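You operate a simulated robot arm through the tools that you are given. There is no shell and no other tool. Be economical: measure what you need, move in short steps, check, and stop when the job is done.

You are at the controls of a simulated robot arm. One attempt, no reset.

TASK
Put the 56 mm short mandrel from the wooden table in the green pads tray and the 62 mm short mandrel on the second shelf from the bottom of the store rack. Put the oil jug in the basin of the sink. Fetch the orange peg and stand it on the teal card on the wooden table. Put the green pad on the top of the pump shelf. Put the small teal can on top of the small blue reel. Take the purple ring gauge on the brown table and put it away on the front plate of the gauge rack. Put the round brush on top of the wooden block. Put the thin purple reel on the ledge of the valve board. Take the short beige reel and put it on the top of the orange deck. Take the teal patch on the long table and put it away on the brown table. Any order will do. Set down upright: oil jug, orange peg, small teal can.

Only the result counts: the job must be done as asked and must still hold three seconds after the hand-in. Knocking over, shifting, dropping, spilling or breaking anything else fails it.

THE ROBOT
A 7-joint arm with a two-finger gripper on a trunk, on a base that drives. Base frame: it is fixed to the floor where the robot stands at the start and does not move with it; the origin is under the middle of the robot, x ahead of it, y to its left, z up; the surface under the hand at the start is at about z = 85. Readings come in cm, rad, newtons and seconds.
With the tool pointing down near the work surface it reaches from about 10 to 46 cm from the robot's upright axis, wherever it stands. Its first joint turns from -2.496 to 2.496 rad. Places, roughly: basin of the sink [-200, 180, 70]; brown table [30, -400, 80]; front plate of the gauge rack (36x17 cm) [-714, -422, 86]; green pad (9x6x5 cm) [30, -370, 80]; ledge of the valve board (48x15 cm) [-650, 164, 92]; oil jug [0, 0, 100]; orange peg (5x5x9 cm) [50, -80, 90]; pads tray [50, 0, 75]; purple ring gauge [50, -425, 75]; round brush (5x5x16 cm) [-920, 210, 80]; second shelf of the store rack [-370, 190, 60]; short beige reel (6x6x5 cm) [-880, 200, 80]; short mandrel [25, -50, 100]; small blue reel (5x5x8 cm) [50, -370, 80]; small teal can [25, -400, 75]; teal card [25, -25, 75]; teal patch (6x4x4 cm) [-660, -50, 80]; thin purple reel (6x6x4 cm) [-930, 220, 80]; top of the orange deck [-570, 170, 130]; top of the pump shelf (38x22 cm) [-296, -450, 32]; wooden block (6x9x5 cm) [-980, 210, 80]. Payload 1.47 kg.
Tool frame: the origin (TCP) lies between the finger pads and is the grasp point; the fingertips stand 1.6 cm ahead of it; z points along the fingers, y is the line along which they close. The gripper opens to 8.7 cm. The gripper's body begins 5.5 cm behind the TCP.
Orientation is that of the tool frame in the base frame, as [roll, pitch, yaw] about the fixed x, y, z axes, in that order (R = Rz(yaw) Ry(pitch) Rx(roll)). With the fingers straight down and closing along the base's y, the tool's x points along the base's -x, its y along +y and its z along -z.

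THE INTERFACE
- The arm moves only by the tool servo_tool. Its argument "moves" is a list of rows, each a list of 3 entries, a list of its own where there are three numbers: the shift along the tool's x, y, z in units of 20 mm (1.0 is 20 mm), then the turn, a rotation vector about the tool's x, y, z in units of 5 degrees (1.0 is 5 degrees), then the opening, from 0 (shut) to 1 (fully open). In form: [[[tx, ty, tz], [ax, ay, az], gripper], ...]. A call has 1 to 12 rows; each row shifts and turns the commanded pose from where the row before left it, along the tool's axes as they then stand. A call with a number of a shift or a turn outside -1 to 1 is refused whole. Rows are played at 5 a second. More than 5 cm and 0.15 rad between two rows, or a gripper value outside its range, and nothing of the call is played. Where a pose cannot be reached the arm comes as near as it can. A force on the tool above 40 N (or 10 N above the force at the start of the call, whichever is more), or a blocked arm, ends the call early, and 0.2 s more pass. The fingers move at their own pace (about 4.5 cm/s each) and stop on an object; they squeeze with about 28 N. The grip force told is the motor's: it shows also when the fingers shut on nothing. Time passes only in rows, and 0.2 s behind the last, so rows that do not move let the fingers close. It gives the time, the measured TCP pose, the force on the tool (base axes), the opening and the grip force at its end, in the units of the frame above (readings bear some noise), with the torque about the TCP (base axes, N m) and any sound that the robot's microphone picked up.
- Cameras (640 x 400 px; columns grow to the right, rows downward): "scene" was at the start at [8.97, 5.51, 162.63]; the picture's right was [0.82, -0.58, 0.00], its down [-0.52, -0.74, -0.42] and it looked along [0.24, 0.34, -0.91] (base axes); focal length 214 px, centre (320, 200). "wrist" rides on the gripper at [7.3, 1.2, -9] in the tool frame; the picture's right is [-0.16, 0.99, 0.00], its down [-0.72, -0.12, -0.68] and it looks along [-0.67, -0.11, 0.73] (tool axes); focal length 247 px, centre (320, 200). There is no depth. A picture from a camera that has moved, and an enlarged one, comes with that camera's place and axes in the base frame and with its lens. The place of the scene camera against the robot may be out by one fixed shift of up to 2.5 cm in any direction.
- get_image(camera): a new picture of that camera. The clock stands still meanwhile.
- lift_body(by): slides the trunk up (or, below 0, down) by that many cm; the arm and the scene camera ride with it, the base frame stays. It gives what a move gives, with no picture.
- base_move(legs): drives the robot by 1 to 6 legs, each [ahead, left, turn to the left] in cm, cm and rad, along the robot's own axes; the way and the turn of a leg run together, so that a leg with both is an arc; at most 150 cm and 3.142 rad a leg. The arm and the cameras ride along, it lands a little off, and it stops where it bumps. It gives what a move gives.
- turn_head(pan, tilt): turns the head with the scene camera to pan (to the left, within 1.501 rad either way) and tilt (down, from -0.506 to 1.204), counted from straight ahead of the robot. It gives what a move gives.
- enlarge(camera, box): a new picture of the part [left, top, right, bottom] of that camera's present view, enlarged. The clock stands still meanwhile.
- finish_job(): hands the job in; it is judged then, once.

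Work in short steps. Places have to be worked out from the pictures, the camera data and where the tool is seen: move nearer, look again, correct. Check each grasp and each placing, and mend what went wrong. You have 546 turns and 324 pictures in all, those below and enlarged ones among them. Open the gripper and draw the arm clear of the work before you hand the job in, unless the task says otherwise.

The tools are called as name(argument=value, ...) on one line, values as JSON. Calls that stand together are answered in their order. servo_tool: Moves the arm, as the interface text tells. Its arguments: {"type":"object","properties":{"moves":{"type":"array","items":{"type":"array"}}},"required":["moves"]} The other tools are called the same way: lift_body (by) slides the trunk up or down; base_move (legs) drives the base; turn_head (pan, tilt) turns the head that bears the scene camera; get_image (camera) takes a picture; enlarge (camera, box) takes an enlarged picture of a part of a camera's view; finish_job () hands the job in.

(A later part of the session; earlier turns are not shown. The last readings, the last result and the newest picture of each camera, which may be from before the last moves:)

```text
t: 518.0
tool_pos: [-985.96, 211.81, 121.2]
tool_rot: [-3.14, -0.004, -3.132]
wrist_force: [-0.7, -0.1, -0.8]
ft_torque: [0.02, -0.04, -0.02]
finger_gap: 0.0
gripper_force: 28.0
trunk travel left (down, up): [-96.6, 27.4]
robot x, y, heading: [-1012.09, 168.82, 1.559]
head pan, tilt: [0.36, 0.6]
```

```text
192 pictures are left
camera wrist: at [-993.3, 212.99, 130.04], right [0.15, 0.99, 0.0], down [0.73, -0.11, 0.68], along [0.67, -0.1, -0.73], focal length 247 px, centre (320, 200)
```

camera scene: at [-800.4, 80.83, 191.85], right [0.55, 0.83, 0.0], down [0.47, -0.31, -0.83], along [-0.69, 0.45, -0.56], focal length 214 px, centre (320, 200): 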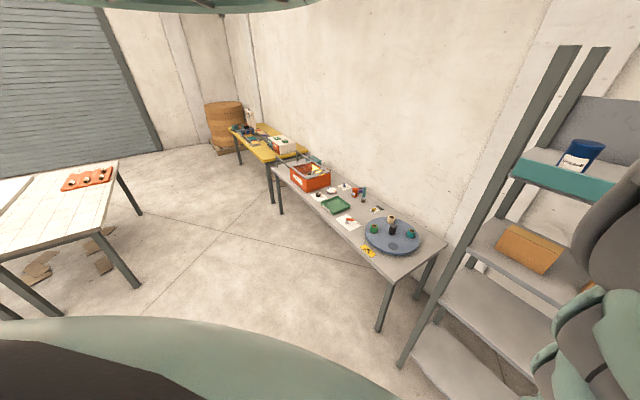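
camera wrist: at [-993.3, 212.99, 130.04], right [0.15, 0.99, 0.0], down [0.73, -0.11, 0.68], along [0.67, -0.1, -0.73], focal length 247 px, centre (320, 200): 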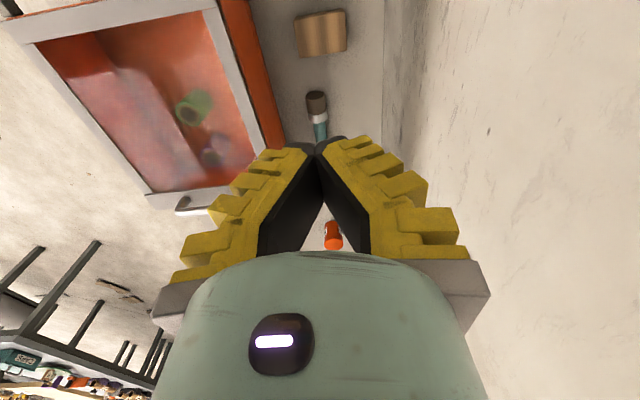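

It lies along x (bristles at x≈-975, handle toward +x, y≈209), unharmed. I'll pick it up lying and lay it across the block. Move over it and look.

base_move(legs=[[-1.5, -17, 0]])

servo_tool(moves=[[[0, 0, 0], [0, 0, 0], 0.55], [[0, 0, 0], [0, 0, 0], 0.55], [[0, 0, 0], [0, 0, 0], 0.55]])

lift_body(by=-20)

get_image(camera="wrist")

```text
t: 519.4
tool_pos: [-968.95, 210.18, 121.15]
tool_rot: [-3.141, -0.001, -3.13]
wrist_force: [-0.4, 0.5, 0.0]
ft_torque: [0.01, -0.04, 0.01]
finger_gap: 0.0
gripper_force: 28.1
trunk travel left (down, up): [-96.6, 27.4]
robot x, y, heading: [-995.33, 166.44, 1.556]
head pan, tilt: [0.36, 0.6]
```

```text
t: 520.2
tool_pos: [-969.08, 210.09, 121.24]
tool_rot: [-3.139, -0.002, -3.131]
wrist_force: [-0.7, 0.4, 0.1]
ft_torque: [-0.02, 0.01, 0.0]
finger_gap: 5.38
gripper_force: 3.7
trunk travel left (down, up): [-96.6, 27.4]
robot x, y, heading: [-995.25, 166.52, 1.557]
head pan, tilt: [0.36, 0.6]
```

```text
t: 522.4
tool_pos: [-969.03, 210.07, 101.15]
tool_rot: [-3.139, -0.002, -3.131]
wrist_force: [0.4, 0.3, 0.7]
ft_torque: [0.01, 0.01, -0.02]
finger_gap: 5.31
gripper_force: 3.9
trunk travel left (down, up): [-76.6, 47.4]
robot x, y, heading: [-994.74, 166.56, 1.558]
head pan, tilt: [0.36, 0.6]
```

```text
191 pictures are left
camera wrist: at [-976.38, 211.31, 110.05], right [0.15, 0.99, 0.0], down [0.73, -0.11, 0.68], along [0.67, -0.1, -0.73], focal length 247 px, centre (320, 200)
```

wrist: 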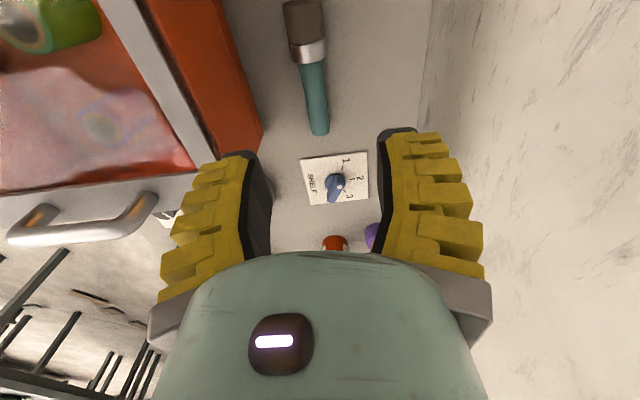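

Brush from x -974.7 to -958.4, y≈208.8. Grip at x≈-967.5, TCP z≈76.6.

servo_tool(moves=[[[-0.75, -0.65, 0], [0, 0, 0], 0.55]])

lift_body(by=-18)

get_image(camera="wrist")

```text
t: 522.8
tool_pos: [-967.59, 208.65, 101.26]
tool_rot: [-3.14, -0.001, -3.131]
wrist_force: [-0.6, 0.8, 0.0]
ft_torque: [0.0, -0.01, 0.02]
finger_gap: 5.32
gripper_force: 3.5
trunk travel left (down, up): [-76.6, 47.4]
robot x, y, heading: [-995.31, 166.5, 1.562]
head pan, tilt: [0.36, 0.6]
```

```text
t: 524.8
tool_pos: [-967.51, 208.75, 83.11]
tool_rot: [-3.139, -0.003, -3.129]
wrist_force: [0.2, -0.6, 0.2]
ft_torque: [0.02, 0.03, 0.02]
finger_gap: 5.33
gripper_force: 3.6
trunk travel left (down, up): [-58.6, 65.4]
robot x, y, heading: [-995.39, 166.82, 1.561]
head pan, tilt: [0.36, 0.6]
```

```text
190 pictures are left
camera wrist: at [-974.89, 209.97, 92.03], right [0.15, 0.99, 0.0], down [0.73, -0.11, 0.68], along [0.67, -0.1, -0.73], focal length 247 px, centre (320, 200)
```

wrist: 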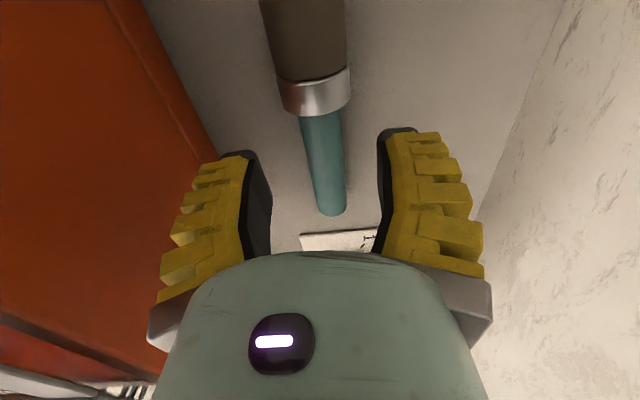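

Lower 6.6 and grip just above the ferrule.

lift_body(by=-6.4)

servo_tool(moves=[[[0, 0, 0], [0, 0, 0], 0.3], [[0, 0, 0], [0, 0, 0], 0.1], [[0, 0, 0], [0, 0, 0], 0], [[0, 0, 0], [0, 0, 0], 0], [[0, 0, 0], [0, 0, 0], 0]])

lift_body(by=10)

get_image(camera="wrist")

```text
t: 525.8
tool_pos: [-966.96, 208.37, 78.05]
tool_rot: [-3.125, 0.023, 3.139]
wrist_force: [1.1, 0.3, 0.9]
ft_torque: [0.03, 0.0, 0.02]
finger_gap: 5.31
gripper_force: 3.9
trunk travel left (down, up): [-52.2, 71.8]
robot x, y, heading: [-995.49, 166.45, 1.56]
head pan, tilt: [0.36, 0.6]
```

```text
t: 527.0
tool_pos: [-966.8, 208.47, 78.06]
tool_rot: [-3.123, 0.025, 3.142]
wrist_force: [-2.8, 2.8, 23.9]
ft_torque: [-0.03, -0.31, 0.02]
finger_gap: 1.23
gripper_force: 27.7
trunk travel left (down, up): [-52.2, 71.8]
robot x, y, heading: [-995.31, 166.83, 1.555]
head pan, tilt: [0.36, 0.6]
```

```text
t: 528.4
tool_pos: [-967.48, 208.71, 86.7]
tool_rot: [-3.141, -0.002, -3.129]
wrist_force: [-0.2, 0.1, -0.9]
ft_torque: [-0.01, -0.01, 0.0]
finger_gap: 0.0
gripper_force: 28.4
trunk travel left (down, up): [-62.2, 61.8]
robot x, y, heading: [-995.23, 167.02, 1.557]
head pan, tilt: [0.36, 0.6]
```

```text
189 pictures are left
camera wrist: at [-974.93, 209.97, 95.59], right [0.15, 0.99, 0.0], down [0.73, -0.11, 0.68], along [0.67, -0.1, -0.73], focal length 247 px, centre (320, 200)
```

wrist: 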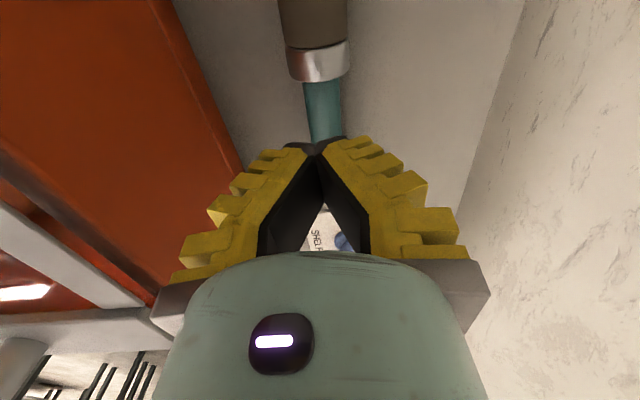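

The grip slipped, as the forearm had met the warm box. I'll come from the right side instead (robot facing -x), with the arm clear of the box.

lift_body(by=40)

base_move(legs=[[-45, 0, 0], [0, -60, 0], [0, 0, 1.585]])

servo_tool(moves=[[[0, 0, 0], [0, 0, -1], 0.5], [[0, 0, 0], [0, 0, -1], 0.5], [[0, 0, 0], [0, 0, -1], 0.5], [[0, 0, 0], [0, 0, -1], 0.5], [[0, 0, 0], [0, 0, -1], 0.5], [[0, 0, 0], [0, 0, -1], 0.5], [[0, 0, 0], [0, 0, -1], 0.5], [[0, 0, 0], [0, 0, -1], 0.5], [[0, 0, 0], [0, 0, -1], 0.5]])

servo_tool(moves=[[[0, 0, 0], [0, 0, -1], 0.5], [[0, 0, 0], [0, 0, -1], 0.5], [[0, 0, 0], [0, 0, -1], 0.5], [[0, 0, 0], [0, 0, -1], 0.5], [[0, 0, 0], [0, 0, -1], 0.5], [[0, 0, 0], [0, 0, -1], 0.5], [[0, 0, 0], [0, 0, -1], 0.5], [[0, 0, 0], [0, 0, -1], 0.5], [[0, 0, 0], [0, 0, -0.8], 0.5]])

get_image(camera="wrist")

```text
t: 532.2
tool_pos: [-967.57, 208.76, 126.63]
tool_rot: [-3.139, -0.002, -3.131]
wrist_force: [0.9, -0.4, -0.4]
ft_torque: [0.02, 0.0, -0.03]
finger_gap: 0.02
gripper_force: 27.9
trunk travel left (down, up): [-102.2, 21.8]
robot x, y, heading: [-995.35, 166.91, 1.56]
head pan, tilt: [0.36, 0.6]
```

```text
t: 541.8
tool_pos: [-977.99, 147.38, 126.77]
tool_rot: [-3.14, -0.001, -1.549]
wrist_force: [0.0, 0.6, -0.2]
ft_torque: [0.03, -0.04, 0.0]
finger_gap: 0.03
gripper_force: 28.0
trunk travel left (down, up): [-102.2, 21.8]
robot x, y, heading: [-935.65, 120.55, 3.145]
head pan, tilt: [0.36, 0.6]
```

```text
t: 543.8
tool_pos: [-978.07, 147.33, 126.73]
tool_rot: [3.141, -0.002, -0.762]
wrist_force: [-0.2, 0.5, 0.5]
ft_torque: [0.0, 0.0, -0.01]
finger_gap: 4.95
gripper_force: 4.3
trunk travel left (down, up): [-102.2, 21.8]
robot x, y, heading: [-935.52, 120.36, 3.144]
head pan, tilt: [0.36, 0.6]
```

```text
t: 545.8
tool_pos: [-978.03, 147.46, 126.86]
tool_rot: [3.139, -0.001, 0.009]
wrist_force: [-0.6, -0.3, -0.2]
ft_torque: [-0.03, 0.02, -0.03]
finger_gap: 4.92
gripper_force: 4.2
trunk travel left (down, up): [-102.2, 21.8]
robot x, y, heading: [-935.53, 120.14, 3.137]
head pan, tilt: [0.36, 0.6]
```

```text
188 pictures are left
camera wrist: at [-970.81, 146.33, 135.65], right [-0.15, -0.99, 0.0], down [-0.73, 0.11, 0.68], along [-0.67, 0.1, -0.73], focal length 247 px, centre (320, 200)
```

wrist: 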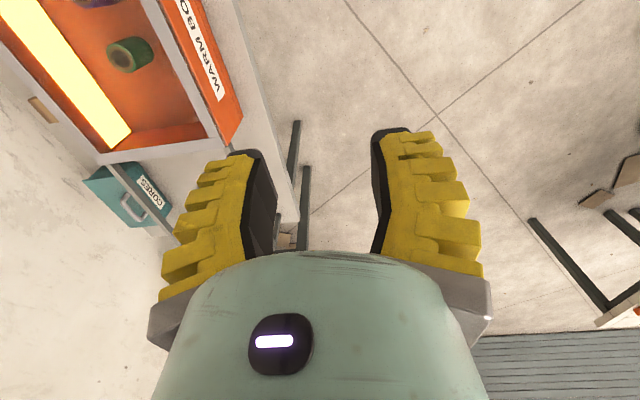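

Drive toward the wall so the hand comes over the brush.

base_move(legs=[[-11, 0, 0], [0, -60, 0]])

get_image(camera="wrist")

```text
t: 550.0
tool_pos: [-967.15, 207.91, 126.79]
tool_rot: [3.141, -0.002, 0.003]
wrist_force: [0.4, 0.0, -0.1]
ft_torque: [-0.03, -0.01, 0.0]
finger_gap: 4.92
gripper_force: 4.0
trunk travel left (down, up): [-102.2, 21.8]
robot x, y, heading: [-924.67, 180.85, 3.139]
head pan, tilt: [0.36, 0.6]
```

```text
187 pictures are left
camera wrist: at [-959.9, 206.82, 135.65], right [-0.15, -0.99, 0.0], down [-0.73, 0.11, 0.68], along [-0.67, 0.1, -0.73], focal length 247 px, centre (320, 200)
```

wrist: 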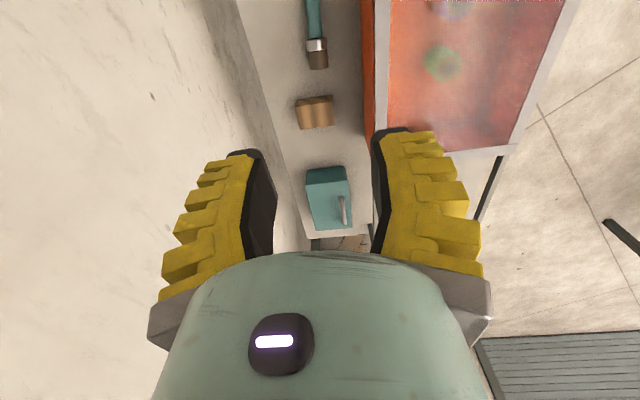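

Brush unchanged. Lean the hand 20° toward +x, then align over (-966,209.1).

servo_tool(moves=[[[0, 0, 0], [0, -1, 0], 0.5], [[0, 0, 0], [0, -1, 0], 0.5], [[0, 0, 0], [0, -1, 0], 0.5], [[0, 0, 0], [0, -1, 0], 0.5]])

base_move(legs=[[-1.2, -1.2, 0]])

lift_body(by=-36)

get_image(camera="wrist")

```text
t: 551.0
tool_pos: [-967.08, 207.83, 126.68]
tool_rot: [-3.141, 0.348, 0.006]
wrist_force: [-0.4, -0.5, -0.1]
ft_torque: [0.02, -0.02, -0.01]
finger_gap: 4.87
gripper_force: 3.8
trunk travel left (down, up): [-102.2, 21.8]
robot x, y, heading: [-924.36, 180.78, 3.143]
head pan, tilt: [0.36, 0.6]
```

```text
t: 551.8
tool_pos: [-965.72, 209.06, 126.76]
tool_rot: [3.141, 0.348, 0.002]
wrist_force: [-0.6, -0.6, 0.5]
ft_torque: [0.02, 0.02, -0.01]
finger_gap: 4.9
gripper_force: 4.3
trunk travel left (down, up): [-102.2, 21.8]
robot x, y, heading: [-923.4, 181.99, 3.138]
head pan, tilt: [0.36, 0.6]
```

```text
t: 555.3
tool_pos: [-965.83, 209.09, 90.62]
tool_rot: [3.14, 0.347, 0.003]
wrist_force: [0.1, 0.6, 0.0]
ft_torque: [-0.02, 0.02, -0.01]
finger_gap: 4.88
gripper_force: 3.6
trunk travel left (down, up): [-66.2, 57.8]
robot x, y, heading: [-923.29, 182.37, 3.146]
head pan, tilt: [0.36, 0.6]
```

```text
186 pictures are left
camera wrist: at [-956.04, 208.03, 96.61], right [-0.14, -0.99, 0.05], down [-0.45, 0.12, 0.89], along [-0.88, 0.1, -0.46], focal length 247 px, centre (320, 200)
```

wrist: 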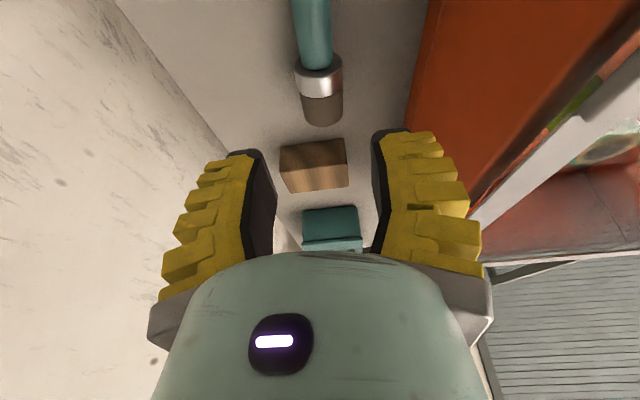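

Aligned. Lower 13.6, then close.

lift_body(by=-13.6)

get_image(camera="wrist")

```text
t: 556.9
tool_pos: [-965.81, 209.02, 77.18]
tool_rot: [3.14, 0.348, 0.004]
wrist_force: [0.6, -0.4, 0.7]
ft_torque: [-0.01, 0.0, 0.0]
finger_gap: 4.92
gripper_force: 3.8
trunk travel left (down, up): [-52.6, 71.4]
robot x, y, heading: [-923.56, 182.0, 3.145]
head pan, tilt: [0.36, 0.6]
```

```text
185 pictures are left
camera wrist: at [-956.04, 208.04, 83.01], right [-0.14, -0.99, 0.05], down [-0.45, 0.12, 0.89], along [-0.88, 0.1, -0.46], focal length 247 px, centre (320, 200)
```

wrist: 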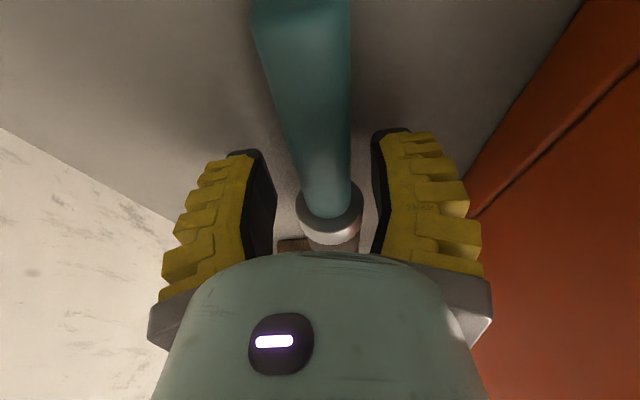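

Close on the handle.

lift_body(by=-0.3)

servo_tool(moves=[[[0, 0, 0], [0, 0, 0], 0.3], [[0, 0, 0], [0, 0, 0], 0.1], [[0, 0, 0], [0, 0, 0], 0], [[0, 0, 0], [0, 0, 0], 0], [[0, 0, 0], [0, 0, 0], 0]])

lift_body(by=12)

get_image(camera="wrist")

```text
t: 557.4
tool_pos: [-965.83, 209.09, 76.95]
tool_rot: [3.139, 0.347, 0.003]
wrist_force: [0.4, 0.5, 0.4]
ft_torque: [0.02, -0.01, -0.01]
finger_gap: 4.91
gripper_force: 3.8
trunk travel left (down, up): [-52.3, 71.7]
robot x, y, heading: [-923.01, 181.71, 3.14]
head pan, tilt: [0.36, 0.6]
```

```text
t: 558.6
tool_pos: [-965.91, 209.13, 76.97]
tool_rot: [3.141, 0.351, 0.005]
wrist_force: [6.2, -2.4, 16.9]
ft_torque: [0.0, -0.01, 0.04]
finger_gap: 2.24
gripper_force: 28.1
trunk travel left (down, up): [-52.3, 71.7]
robot x, y, heading: [-923.36, 181.44, 3.142]
head pan, tilt: [0.36, 0.6]
```

```text
t: 560.1
tool_pos: [-965.79, 208.97, 88.83]
tool_rot: [3.141, 0.348, 0.004]
wrist_force: [-0.3, -1.2, -0.4]
ft_torque: [0.03, -0.02, -0.01]
finger_gap: 1.3
gripper_force: 27.8
trunk travel left (down, up): [-64.3, 59.7]
robot x, y, heading: [-923.85, 181.96, 3.137]
head pan, tilt: [0.36, 0.6]
```

```text
184 pictures are left
camera wrist: at [-956.02, 208.02, 94.68], right [-0.14, -0.99, 0.06], down [-0.45, 0.12, 0.89], along [-0.88, 0.1, -0.46], focal length 247 px, centre (320, 200)
```

wrist: 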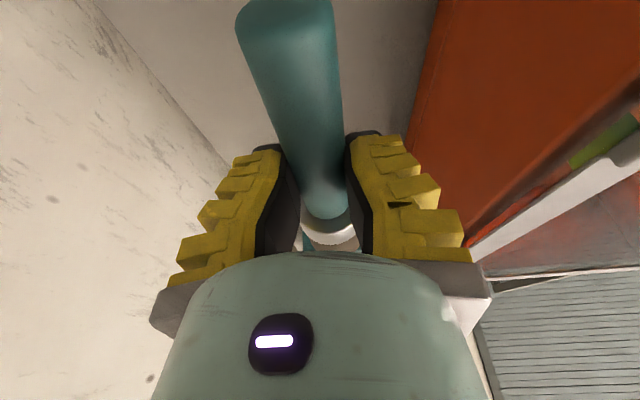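

Held near the palm, caged. Raise 3, move 17 cm toward the block, and look.

lift_body(by=3)

base_move(legs=[[17, -2.4, 0]])

get_image(camera="wrist")

```text
t: 560.9
tool_pos: [-965.86, 209.05, 91.83]
tool_rot: [3.138, 0.348, 0.003]
wrist_force: [-0.2, -0.8, -0.7]
ft_torque: [0.02, -0.03, 0.02]
finger_gap: 1.3
gripper_force: 27.7
trunk travel left (down, up): [-67.3, 56.7]
robot x, y, heading: [-923.34, 181.76, 3.142]
head pan, tilt: [0.36, 0.6]
```

```text
t: 562.4
tool_pos: [-982.6, 211.54, 91.79]
tool_rot: [3.141, 0.347, 0.004]
wrist_force: [0.1, -0.1, -0.3]
ft_torque: [0.0, -0.02, -0.02]
finger_gap: 1.27
gripper_force: 27.7
trunk travel left (down, up): [-67.3, 56.7]
robot x, y, heading: [-940.01, 184.32, 3.136]
head pan, tilt: [0.36, 0.6]
```

```text
183 pictures are left
camera wrist: at [-972.68, 210.49, 97.7], right [-0.15, -0.99, 0.05], down [-0.45, 0.12, 0.89], along [-0.88, 0.1, -0.46], focal length 247 px, centre (320, 200)
```

wrist: 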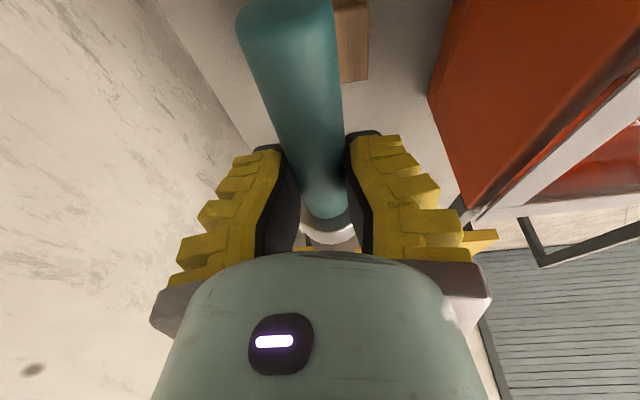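

Lower stepwise to contact with the block.

lift_body(by=-7)

lift_body(by=-2)

get_image(camera="wrist")

```text
t: 563.4
tool_pos: [-982.52, 211.53, 84.83]
tool_rot: [3.14, 0.347, 0.002]
wrist_force: [-0.2, -0.9, -0.4]
ft_torque: [0.01, -0.07, 0.05]
finger_gap: 1.27
gripper_force: 27.9
trunk travel left (down, up): [-60.3, 63.7]
robot x, y, heading: [-939.82, 184.15, 3.144]
head pan, tilt: [0.36, 0.6]
```

```text
t: 564.1
tool_pos: [-984.79, 211.71, 84.9]
tool_rot: [-3.138, 0.366, 0.003]
wrist_force: [0.1, -0.8, -1.4]
ft_torque: [-0.01, -0.02, 0.03]
finger_gap: 1.25
gripper_force: 28.2
trunk travel left (down, up): [-58.3, 65.7]
robot x, y, heading: [-939.76, 184.16, 3.138]
head pan, tilt: [0.36, 0.6]
```

```text
182 pictures are left
camera wrist: at [-974.9, 210.58, 90.59], right [-0.15, -0.99, 0.05], down [-0.43, 0.11, 0.9], along [-0.89, 0.11, -0.44], focal length 247 px, centre (320, 200)
```

wrist: 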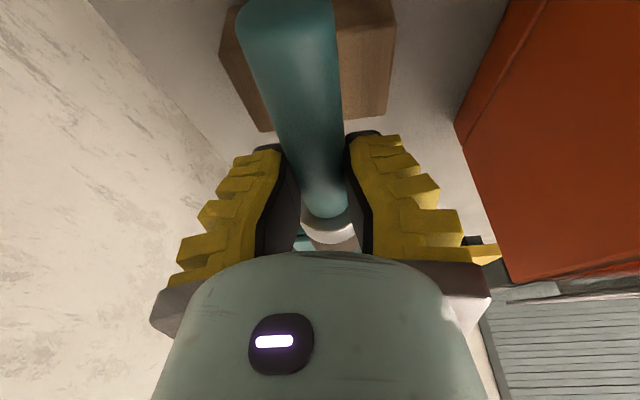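

The forearm touches the warm box because the arm is held high relative to the trunk. I raise the trunk and lower the arm relative to it, giving a steeper forearm.

lift_body(by=38)

servo_tool(moves=[[[0.67, 0, 0.82], [0, 0, 0], 0], [[0.67, 0, 0.82], [0, 0, 0], 0], [[0.67, 0, 0.82], [0, 0, 0], 0], [[0.67, 0, 0.82], [0, 0, 0], 0], [[0.67, 0, 0.82], [0, 0, 0], 0], [[0.67, 0, 0.82], [0, 0, 0], 0], [[0.67, 0, 0.82], [0, 0, 0], 0], [[0.67, 0, 0.82], [0, 0, 0], 0], [[0.67, 0, 0.82], [0, 0, 0], 0], [[0.67, 0, 0.82], [0, 0, 0], 0], [[0.67, 0, 0.82], [0, 0, 0], 0], [[0.67, 0, 0.82], [0, 0, 0], 0]])

get_image(camera="wrist")

```text
t: 567.8
tool_pos: [-982.4, 211.54, 120.8]
tool_rot: [3.14, 0.348, 0.002]
wrist_force: [0.3, -0.5, -0.6]
ft_torque: [0.01, -0.01, 0.0]
finger_gap: 1.23
gripper_force: 28.6
trunk travel left (down, up): [-96.3, 27.7]
robot x, y, heading: [-940.08, 184.18, 3.139]
head pan, tilt: [0.36, 0.6]
```

```text
t: 570.4
tool_pos: [-974.1, 211.49, 96.78]
tool_rot: [-3.14, 0.348, 0.007]
wrist_force: [-0.5, 0.7, -1.1]
ft_torque: [0.01, -0.03, 0.01]
finger_gap: 1.22
gripper_force: 28.0
trunk travel left (down, up): [-96.3, 27.7]
robot x, y, heading: [-939.85, 183.91, 3.143]
head pan, tilt: [0.36, 0.6]
```

```text
181 pictures are left
camera wrist: at [-964.33, 210.56, 102.68], right [-0.14, -0.99, 0.05], down [-0.45, 0.11, 0.89], along [-0.88, 0.1, -0.46], focal length 247 px, centre (320, 200)
```

wrist: 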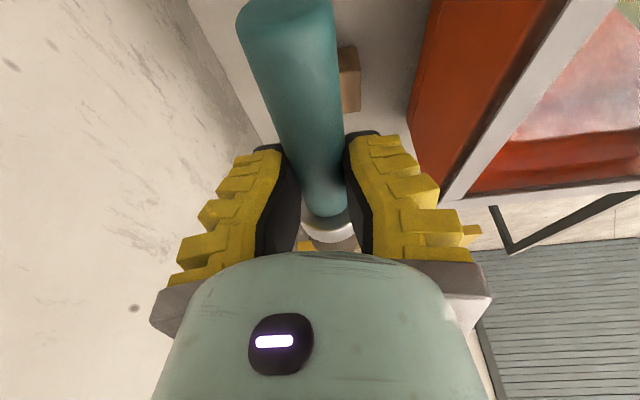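

Now advance 8.7 and lower.

base_move(legs=[[8.7, 0, 0]])

lift_body(by=-12)

get_image(camera="wrist")

```text
t: 571.5
tool_pos: [-982.68, 211.69, 96.71]
tool_rot: [3.14, 0.347, 0.001]
wrist_force: [-0.4, -0.1, -0.1]
ft_torque: [-0.01, -0.02, 0.04]
finger_gap: 1.2
gripper_force: 28.0
trunk travel left (down, up): [-96.3, 27.7]
robot x, y, heading: [-948.39, 184.35, 3.138]
head pan, tilt: [0.36, 0.6]
```

```text
t: 573.0
tool_pos: [-982.68, 211.62, 84.86]
tool_rot: [3.141, 0.349, 0.002]
wrist_force: [-0.1, -0.1, -1.3]
ft_torque: [0.02, 0.01, -0.03]
finger_gap: 1.22
gripper_force: 27.5
trunk travel left (down, up): [-84.3, 39.7]
robot x, y, heading: [-948.64, 184.25, 3.138]
head pan, tilt: [0.36, 0.6]
```

```text
180 pictures are left
camera wrist: at [-972.91, 210.57, 90.71], right [-0.15, -0.99, 0.05], down [-0.45, 0.12, 0.89], along [-0.88, 0.11, -0.46], focal length 247 px, centre (320, 200)
```

wrist: 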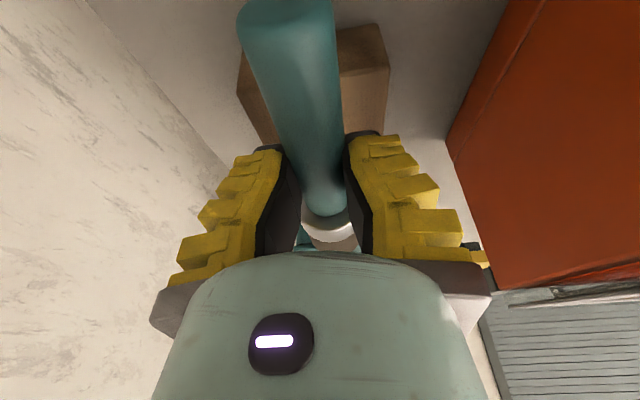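

Block centre is (-984.2,212). Shift back 1 cm and lower to contact.

base_move(legs=[[-1, 0, 0]])

lift_body(by=-1.5)

lift_body(by=-0.8)

lift_body(by=-0.6)

```text
t: 573.7
tool_pos: [-981.61, 211.56, 84.68]
tool_rot: [3.141, 0.347, 0.003]
wrist_force: [-0.6, -0.2, -0.8]
ft_torque: [-0.02, -0.02, 0.03]
finger_gap: 1.19
gripper_force: 28.3
trunk travel left (down, up): [-84.3, 39.7]
robot x, y, heading: [-947.53, 184.23, 3.142]
head pan, tilt: [0.36, 0.6]
```

```text
t: 574.3
tool_pos: [-981.68, 211.64, 83.38]
tool_rot: [3.141, 0.347, 0.002]
wrist_force: [0.4, 0.1, -0.5]
ft_torque: [0.01, -0.04, -0.03]
finger_gap: 1.17
gripper_force: 27.8
trunk travel left (down, up): [-82.8, 41.2]
robot x, y, heading: [-947.78, 184.38, 3.144]
head pan, tilt: [0.36, 0.6]
```

```text
t: 574.9
tool_pos: [-981.63, 211.64, 82.49]
tool_rot: [-3.141, 0.348, 0.0]
wrist_force: [-0.7, 0.8, -1.0]
ft_torque: [-0.01, -0.04, 0.02]
finger_gap: 1.17
gripper_force: 28.0
trunk travel left (down, up): [-82.0, 42.0]
robot x, y, heading: [-947.9, 184.42, 3.14]
head pan, tilt: [0.36, 0.6]
```

```text
t: 575.5
tool_pos: [-981.78, 211.64, 81.99]
tool_rot: [3.141, 0.348, 0.0]
wrist_force: [-0.2, -0.9, -1.0]
ft_torque: [0.0, -0.02, -0.03]
finger_gap: 1.18
gripper_force: 27.8
trunk travel left (down, up): [-81.4, 42.6]
robot x, y, heading: [-947.7, 184.54, 3.142]
head pan, tilt: [0.36, 0.6]
```

lift_body(by=-0.6)

lift_body(by=-0.5)

get_image(camera="wrist")

```text
t: 576.0
tool_pos: [-981.66, 211.79, 81.4]
tool_rot: [-3.141, 0.35, 0.002]
wrist_force: [3.8, 0.0, 16.4]
ft_torque: [-0.05, 0.54, 0.02]
finger_gap: 1.94
gripper_force: 28.0
trunk travel left (down, up): [-80.8, 43.2]
robot x, y, heading: [-947.62, 184.34, 3.141]
head pan, tilt: [0.36, 0.6]
```

```text
t: 576.5
tool_pos: [-981.72, 211.67, 80.97]
tool_rot: [-3.14, 0.346, 0.002]
wrist_force: [7.3, -1.2, 25.7]
ft_torque: [-0.02, 0.26, 0.07]
finger_gap: 2.45
gripper_force: 28.3
trunk travel left (down, up): [-80.3, 43.7]
robot x, y, heading: [-947.73, 184.25, 3.136]
head pan, tilt: [0.36, 0.6]
```

```text
179 pictures are left
camera wrist: at [-971.92, 210.72, 86.79], right [-0.15, -0.99, 0.05], down [-0.45, 0.11, 0.89], along [-0.88, 0.11, -0.46], focal length 247 px, centre (320, 200)
```

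wrist: 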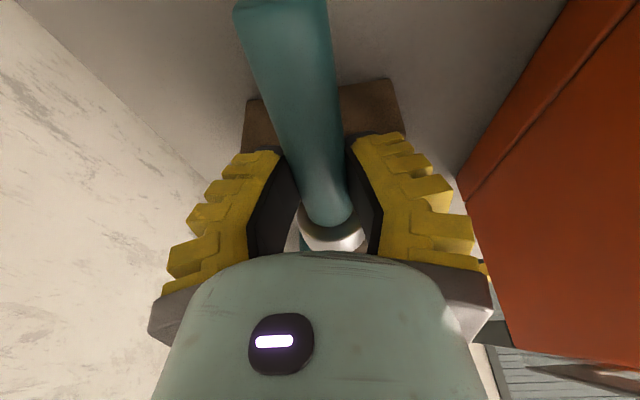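

Contact on the block. Open slowly, then raise straight up.

servo_tool(moves=[[[0, 0, 0], [0, 0, 0], 0.32], [[0, 0, 0], [0, 0, 0], 0.38], [[0, 0, 0], [0, 0, 0], 0.42], [[0, 0, 0], [0, 0, 0], 0.46], [[0, 0, 0], [0, 0, 0], 0.5]])

get_image(camera="wrist")

```text
t: 577.8
tool_pos: [-981.65, 211.7, 80.82]
tool_rot: [3.141, 0.348, 0.002]
wrist_force: [0.2, -0.3, -0.9]
ft_torque: [-0.01, 0.01, -0.01]
finger_gap: 4.91
gripper_force: 4.1
trunk travel left (down, up): [-80.3, 43.7]
robot x, y, heading: [-947.87, 184.16, 3.14]
head pan, tilt: [0.36, 0.6]
```

```text
178 pictures are left
camera wrist: at [-971.91, 210.57, 86.71], right [-0.15, -0.99, 0.05], down [-0.45, 0.12, 0.89], along [-0.88, 0.11, -0.46], focal length 247 px, centre (320, 200)
```

wrist: 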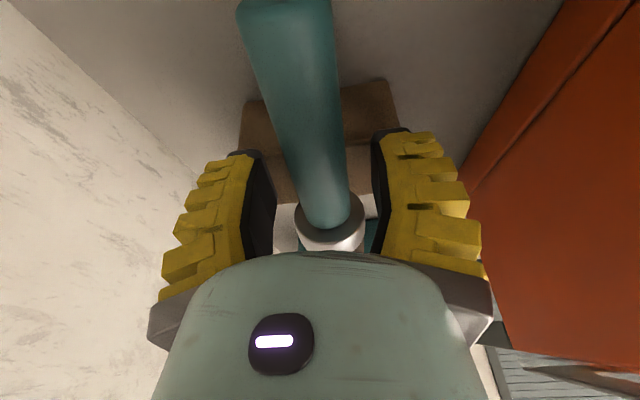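

Raise and check the brush's rest.

lift_body(by=14)

get_image(camera="wrist")

```text
t: 579.4
tool_pos: [-981.66, 211.65, 94.78]
tool_rot: [-3.142, 0.346, 0.002]
wrist_force: [-0.6, 0.8, -0.9]
ft_torque: [-0.02, -0.02, 0.0]
finger_gap: 4.91
gripper_force: 4.0
trunk travel left (down, up): [-94.3, 29.7]
robot x, y, heading: [-947.91, 183.72, 3.144]
head pan, tilt: [0.36, 0.6]
```

```text
177 pictures are left
camera wrist: at [-971.9, 210.56, 100.7], right [-0.15, -0.99, 0.05], down [-0.45, 0.12, 0.89], along [-0.88, 0.11, -0.46], focal length 247 px, centre (320, 200)
```

wrist: 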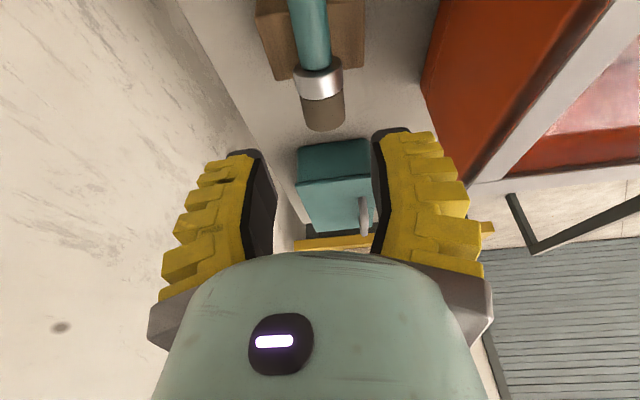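

enlarge(camera="wrist", box=[230, 0, 410, 150])

```text
2.67 times, centred on (320, 75) of wrist
camera zoom: at [-971.9, 210.56, 100.7], right [-0.15, -0.99, 0.05], down [-0.45, 0.12, 0.89], along [-0.88, 0.11, -0.46], focal length 659 px, centre (320, 533)
```

zoom: 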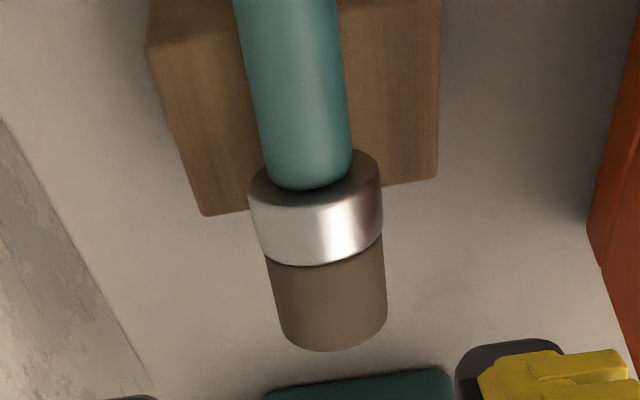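

The brush lies level across the block, supported at ferrule and handle. Now the purple reel: raise, back off, face +y, straighten the hand.

lift_body(by=29)

base_move(legs=[[0, 45, 0], [0, 0, -1.572]])

servo_tool(moves=[[[0, 0, 0], [0, 1, 0], 0.85], [[0, 0, 0], [0, 1, 0], 0.85], [[0, 0, 0], [0, 1, 0], 0.85], [[0, 0, 0], [0, 1, 0], 0.85], [[0, 0, 0], [0, 0, 1], 0.85], [[0, 0, 0], [0, 0, 1], 0.85], [[0, 0, 0], [0, 0, 1], 0.85], [[0, 0, 0], [0, 0, 1], 0.85]])

base_move(legs=[[0, -27, 0], [28, 0, 0]])

get_image(camera="wrist")

```text
t: 582.3
tool_pos: [-981.68, 211.52, 123.89]
tool_rot: [-3.141, 0.348, 0.001]
wrist_force: [0.8, 0.4, -0.9]
ft_torque: [-0.02, -0.04, 0.02]
finger_gap: 4.9
gripper_force: 4.0
trunk travel left (down, up): [-123.3, 0.7]
robot x, y, heading: [-947.79, 184.71, 3.14]
head pan, tilt: [0.36, 0.6]
```

```text
t: 588.9
tool_pos: [-920.32, 173.03, 123.73]
tool_rot: [-3.141, 0.347, -1.572]
wrist_force: [-0.4, -0.1, 0.3]
ft_torque: [0.0, 0.02, 0.0]
finger_gap: 4.91
gripper_force: 4.3
trunk travel left (down, up): [-123.3, 0.7]
robot x, y, heading: [-947.8, 138.85, 1.563]
head pan, tilt: [0.36, 0.6]
```

```text
t: 590.7
tool_pos: [-920.28, 173.08, 123.84]
tool_rot: [3.141, -0.002, -1.925]
wrist_force: [0.3, -0.8, -0.8]
ft_torque: [0.03, 0.04, 0.02]
finger_gap: 7.67
gripper_force: 1.9
trunk travel left (down, up): [-123.3, 0.7]
robot x, y, heading: [-947.88, 138.95, 1.567]
head pan, tilt: [0.36, 0.6]
```

```text
t: 594.2
tool_pos: [-892.95, 200.84, 124.01]
tool_rot: [3.14, 0.0, -1.924]
wrist_force: [-0.2, 0.0, 0.1]
ft_torque: [0.01, -0.01, 0.01]
finger_gap: 7.69
gripper_force: 2.1
trunk travel left (down, up): [-123.3, 0.7]
robot x, y, heading: [-920.79, 166.93, 1.566]
head pan, tilt: [0.36, 0.6]
```

```text
175 pictures are left
camera wrist: at [-896.73, 194.5, 132.73], right [-0.87, 0.49, 0.0], down [0.36, 0.64, 0.68], along [0.33, 0.59, -0.73], focal length 247 px, centre (320, 200)
```

wrist: 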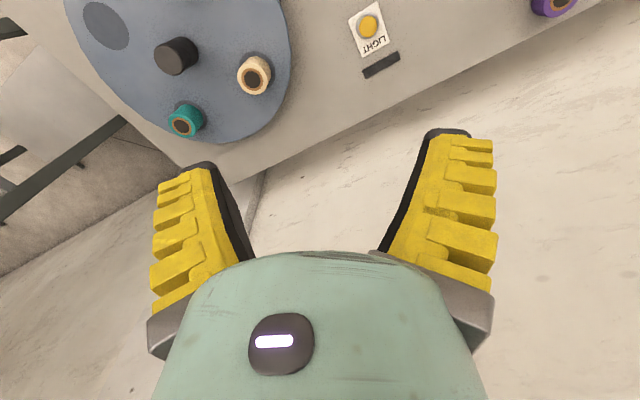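

I've come to the turntable side; I take the beige reel (≈(-878,201)) first. Yaw so the fingers clear the post, move above, lower and look.

servo_tool(moves=[[[0, 0, 0], [0, 0, 1], 0.85], [[0, 0, 0], [0, 0, 1], 0.85], [[0, 0, 0], [0, 0, 1], 0.85], [[0, 0, 0], [0, 0, 1], 0.85], [[0, 0, 0], [0, 0, 1], 0.85], [[0, 0, 0], [0, 0, 1], 0.85]])

base_move(legs=[[0, -14.7, 0]])

lift_body(by=-20)

get_image(camera="wrist")

```text
t: 595.6
tool_pos: [-892.98, 200.96, 123.91]
tool_rot: [-3.14, -0.002, -2.447]
wrist_force: [0.2, -0.3, 0.1]
ft_torque: [0.04, 0.03, -0.01]
finger_gap: 7.67
gripper_force: 2.3
trunk travel left (down, up): [-123.3, 0.7]
robot x, y, heading: [-920.72, 167.05, 1.564]
head pan, tilt: [0.36, 0.6]
```

```text
t: 596.9
tool_pos: [-878.29, 200.76, 123.77]
tool_rot: [-3.139, -0.001, -2.443]
wrist_force: [-0.1, 0.7, 0.3]
ft_torque: [-0.01, 0.01, -0.03]
finger_gap: 7.66
gripper_force: 1.8
trunk travel left (down, up): [-123.3, 0.7]
robot x, y, heading: [-905.74, 166.91, 1.563]
head pan, tilt: [0.36, 0.6]
```

```text
t: 599.1
tool_pos: [-878.32, 200.72, 103.9]
tool_rot: [-3.139, -0.003, -2.444]
wrist_force: [-0.4, 0.4, 0.3]
ft_torque: [-0.02, 0.01, -0.01]
finger_gap: 7.68
gripper_force: 2.1
trunk travel left (down, up): [-103.3, 20.7]
robot x, y, heading: [-905.63, 166.64, 1.563]
head pan, tilt: [0.36, 0.6]
```

```text
174 pictures are left
camera wrist: at [-884.68, 197.1, 112.72], right [-0.51, 0.86, 0.0], down [0.63, 0.38, 0.68], along [0.58, 0.35, -0.73], focal length 247 px, centre (320, 200)
```

wrist: 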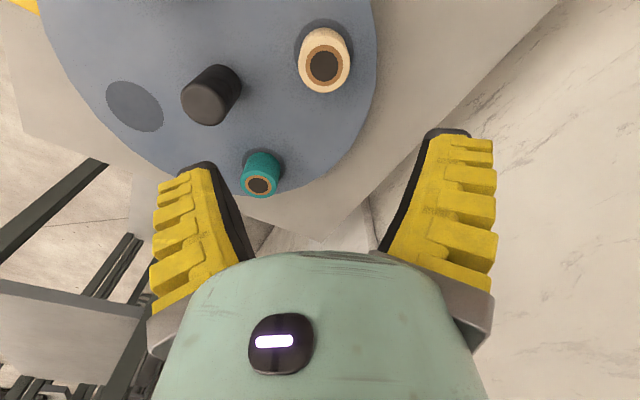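

Beige reel centre (-878.4,201.6), top z≈82. Shift 0.9, lower in two steps.

base_move(legs=[[0.9, 0, 0]])

lift_body(by=-15)

get_image(camera="wrist")

```text
t: 599.9
tool_pos: [-878.22, 201.64, 103.73]
tool_rot: [-3.139, 0.0, -2.445]
wrist_force: [0.7, -0.4, 0.3]
ft_torque: [-0.01, 0.0, 0.0]
finger_gap: 7.68
gripper_force: 1.9
trunk travel left (down, up): [-103.3, 20.7]
robot x, y, heading: [-905.6, 167.73, 1.564]
head pan, tilt: [0.36, 0.6]
```

```text
t: 601.6
tool_pos: [-878.22, 201.6, 88.9]
tool_rot: [-3.14, -0.002, -2.445]
wrist_force: [-0.6, -0.1, 0.6]
ft_torque: [0.01, -0.02, -0.05]
finger_gap: 7.68
gripper_force: 2.0
trunk travel left (down, up): [-88.3, 35.7]
robot x, y, heading: [-905.68, 167.36, 1.565]
head pan, tilt: [0.36, 0.6]
```

```text
173 pictures are left
camera wrist: at [-884.67, 198.0, 97.72], right [-0.51, 0.86, 0.0], down [0.63, 0.38, 0.68], along [0.58, 0.35, -0.73], focal length 247 px, centre (320, 200)
```

wrist: 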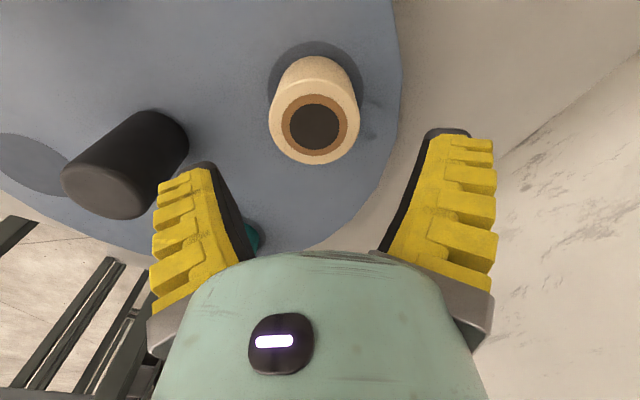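

Lower 9.4 and close.

lift_body(by=-9.3)

servo_tool(moves=[[[0, 0, 0], [0, 0, 0], 0.7], [[0, 0, 0], [0, 0, 0], 0.6], [[0, 0, 0], [0, 0, 0], 0.4], [[0, 0, 0], [0, 0, 0], 0.2], [[0, 0, 0], [0, 0, 0], 0], [[0, 0, 0], [0, 0, 0], 0]])

get_image(camera="wrist")

```text
t: 602.9
tool_pos: [-877.9, 201.86, 79.81]
tool_rot: [3.141, 0.003, -2.446]
wrist_force: [-2.2, -2.8, 34.2]
ft_torque: [0.84, 0.84, 0.16]
finger_gap: 7.81
gripper_force: 18.1
trunk travel left (down, up): [-79.0, 45.0]
robot x, y, heading: [-905.6, 168.06, 1.563]
head pan, tilt: [0.36, 0.6]
```

```text
t: 603.4
tool_pos: [-877.95, 202.0, 79.78]
tool_rot: [-3.14, 0.004, -2.446]
wrist_force: [-8.8, -3.6, 44.3]
ft_torque: [0.18, 0.43, -0.17]
finger_gap: 7.08
gripper_force: 28.2
trunk travel left (down, up): [-79.0, 45.0]
robot x, y, heading: [-905.63, 167.8, 1.566]
head pan, tilt: [0.36, 0.6]
stopped in row 2: the force on the tool passed its limit at 46 N (the readings are from after the stop); the commanded pose is now the measured one
```

```text
172 pictures are left
camera wrist: at [-884.41, 198.34, 88.68], right [-0.51, 0.86, 0.0], down [0.63, 0.37, 0.69], along [0.59, 0.35, -0.73], focal length 247 px, centre (320, 200)
```

wrist: 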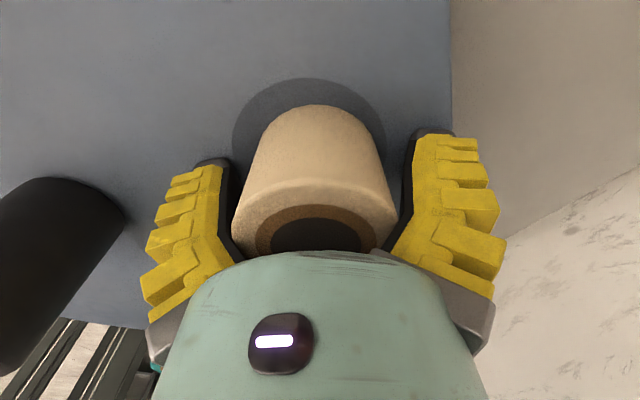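

The reel's top wedges near the finger roots; raise 1.8 and close again.

servo_tool(moves=[[[0, 0, 0], [0, 0, 0], 0.85], [[0, 0, 0], [0, 0, 0], 0.85]])

lift_body(by=1.8)

servo_tool(moves=[[[0, 0, 0], [0, 0, 0], 0.7], [[0, 0, 0], [0, 0, 0], 0.6], [[0, 0, 0], [0, 0, 0], 0.4], [[0, 0, 0], [0, 0, 0], 0.2], [[0, 0, 0], [0, 0, 0], 0], [[0, 0, 0], [0, 0, 0], 0]])

get_image(camera="wrist")

```text
t: 604.0
tool_pos: [-877.93, 202.04, 79.73]
tool_rot: [-3.139, 0.006, -2.446]
wrist_force: [0.8, 1.6, 27.8]
ft_torque: [-0.19, 0.25, -0.01]
finger_gap: 8.22
gripper_force: 7.0
trunk travel left (down, up): [-79.0, 45.0]
robot x, y, heading: [-905.71, 167.73, 1.567]
head pan, tilt: [0.36, 0.6]
```

```text
t: 604.6
tool_pos: [-878.17, 201.65, 81.32]
tool_rot: [-3.138, -0.002, -2.446]
wrist_force: [-0.2, -0.5, 0.5]
ft_torque: [0.01, 0.02, -0.02]
finger_gap: 7.66
gripper_force: 1.3
trunk travel left (down, up): [-80.8, 43.2]
robot x, y, heading: [-905.5, 167.9, 1.564]
head pan, tilt: [0.36, 0.6]
```

```text
t: 606.0
tool_pos: [-878.11, 201.76, 81.38]
tool_rot: [-3.139, -0.001, -2.444]
wrist_force: [-1.0, -1.5, 0.1]
ft_torque: [0.07, 0.04, -0.02]
finger_gap: 5.69
gripper_force: 28.1
trunk travel left (down, up): [-80.8, 43.2]
robot x, y, heading: [-905.8, 167.83, 1.562]
head pan, tilt: [0.36, 0.6]
```

```text
171 pictures are left
camera wrist: at [-884.6, 198.04, 90.26], right [-0.51, 0.86, 0.0], down [0.63, 0.38, 0.68], along [0.59, 0.35, -0.73], focal length 247 px, centre (320, 200)
```

wrist: 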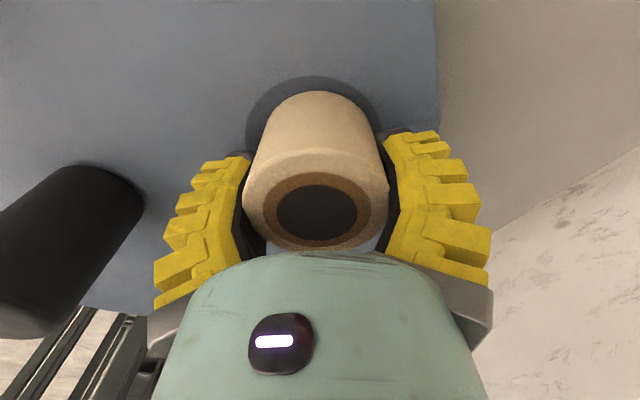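

Gripped cleanly. Lift to travel height.

lift_body(by=40)

get_image(camera="wrist")

```text
t: 609.9
tool_pos: [-878.13, 201.66, 121.35]
tool_rot: [-3.14, -0.002, -2.445]
wrist_force: [-0.1, -0.5, -0.6]
ft_torque: [0.0, 0.0, -0.01]
finger_gap: 5.63
gripper_force: 27.2
trunk travel left (down, up): [-120.8, 3.2]
robot x, y, heading: [-905.67, 167.87, 1.56]
head pan, tilt: [0.36, 0.6]
```

```text
170 pictures are left
camera wrist: at [-884.6, 198.04, 130.26], right [-0.51, 0.86, 0.0], down [0.63, 0.38, 0.68], along [0.59, 0.35, -0.73], focal length 247 px, centre (320, 200)
```

wrist: 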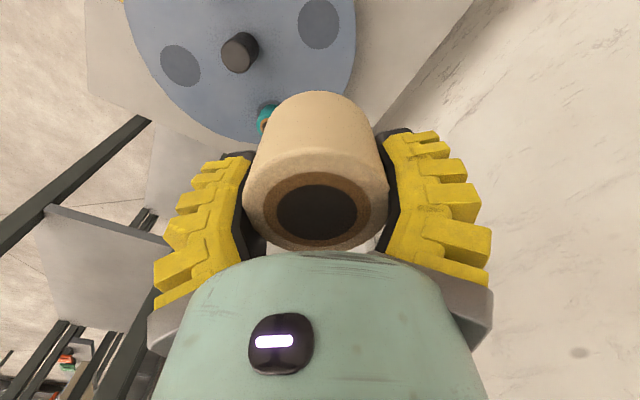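

Back off the bench, restore yaw, raise the arm, and drive east to the orange deck.

base_move(legs=[[-88, 0, 0]])

servo_tool(moves=[[[0, 0, -0.8], [0, 0, -1], 0], [[0, 0, -0.8], [0, 0, -1], 0], [[0, 0, -0.8], [0, 0, -1], 0], [[0, 0, -0.8], [0, 0, -1], 0], [[0, 0, -0.8], [0, 0, -1], 0], [[0, 0, -0.8], [0, 0, -1], 0], [[0, 0, -0.8], [0, 0, -1], 0], [[0, 0, -0.8], [0, 0, -1], 0], [[0, 0, -0.8], [0, 0, -1], 0], [[0, 0, -0.8], [0, 0, -1], 0]])

base_move(legs=[[0, -150, 0], [0, -150, 0], [0, -8, 0]])

get_image(camera="wrist")

```text
t: 614.5
tool_pos: [-878.53, 114.31, 121.39]
tool_rot: [-3.141, 0.002, -2.442]
wrist_force: [-0.6, -0.7, -1.1]
ft_torque: [0.04, -0.01, 0.0]
finger_gap: 5.6
gripper_force: 28.4
trunk travel left (down, up): [-120.8, 3.2]
robot x, y, heading: [-906.1, 80.02, 1.569]
head pan, tilt: [0.36, 0.6]
```

```text
t: 616.7
tool_pos: [-878.6, 114.41, 137.38]
tool_rot: [-3.139, -0.001, -1.569]
wrist_force: [-0.1, -0.6, -0.4]
ft_torque: [-0.01, 0.0, -0.02]
finger_gap: 5.61
gripper_force: 27.5
trunk travel left (down, up): [-120.8, 3.2]
robot x, y, heading: [-906.14, 80.15, 1.569]
head pan, tilt: [0.36, 0.6]
```

```text
t: 631.9
tool_pos: [-570.03, 112.7, 137.39]
tool_rot: [-3.14, 0.0, -1.566]
wrist_force: [-0.2, -0.2, -1.6]
ft_torque: [0.01, -0.02, 0.01]
finger_gap: 5.6
gripper_force: 27.5
trunk travel left (down, up): [-120.8, 3.2]
robot x, y, heading: [-597.34, 78.77, 1.574]
head pan, tilt: [0.36, 0.6]
```

```text
169 pictures are left
camera wrist: at [-571.35, 105.46, 146.28], right [-0.99, 0.16, 0.0], down [0.11, 0.72, 0.68], along [0.11, 0.67, -0.73], focal length 247 px, centre (320, 200)
```

wrist: 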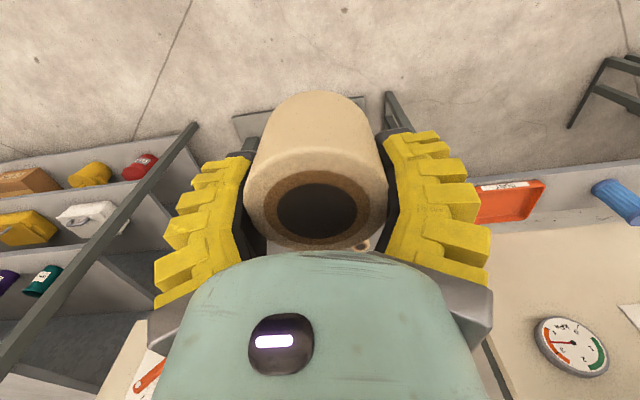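

View is blocked by the reel; use the scene camera.

get_image(camera="scene")

```text
168 pictures are left
camera scene: at [-606.33, 91.09, 189.26], right [0.56, 0.83, 0.0], down [0.47, -0.32, -0.83], along [-0.68, 0.46, -0.56], focal length 214 px, centre (320, 200)
```

scene: 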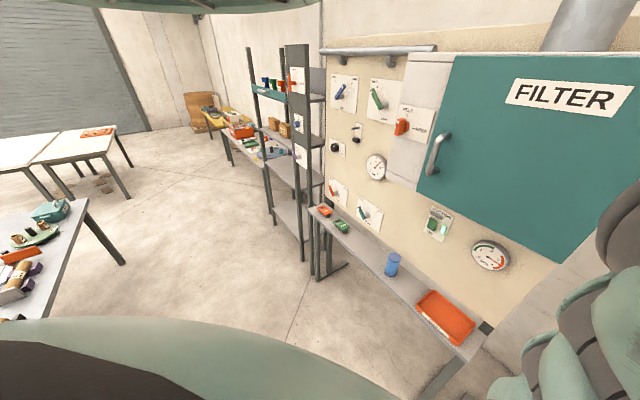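

The valve board ledge has a free slot at x≈-667. For the deck I view it from the side: shift right and forward.

lift_body(by=3)

base_move(legs=[[15, -25, 0]])

get_image(camera="wrist")

```text
t: 632.6
tool_pos: [-570.11, 112.65, 140.35]
tool_rot: [-3.139, -0.001, -1.569]
wrist_force: [-0.3, -1.4, -0.3]
ft_torque: [0.02, 0.0, -0.02]
finger_gap: 5.62
gripper_force: 28.1
trunk travel left (down, up): [-123.8, 0.2]
robot x, y, heading: [-597.43, 78.42, 1.568]
head pan, tilt: [0.36, 0.6]
```

```text
t: 634.6
tool_pos: [-545.3, 127.63, 140.34]
tool_rot: [-3.14, 0.0, -1.564]
wrist_force: [-0.3, 0.0, -0.2]
ft_torque: [0.0, 0.01, 0.0]
finger_gap: 5.6
gripper_force: 28.0
trunk travel left (down, up): [-123.8, 0.2]
robot x, y, heading: [-572.5, 93.3, 1.569]
head pan, tilt: [0.36, 0.6]
```

```text
167 pictures are left
camera wrist: at [-546.55, 120.43, 149.28], right [-0.99, 0.15, 0.0], down [0.11, 0.72, 0.68], along [0.11, 0.67, -0.73], focal length 247 px, centre (320, 200)
```

wrist: 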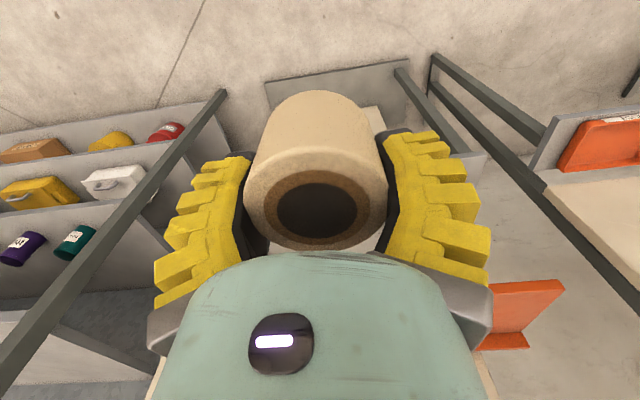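

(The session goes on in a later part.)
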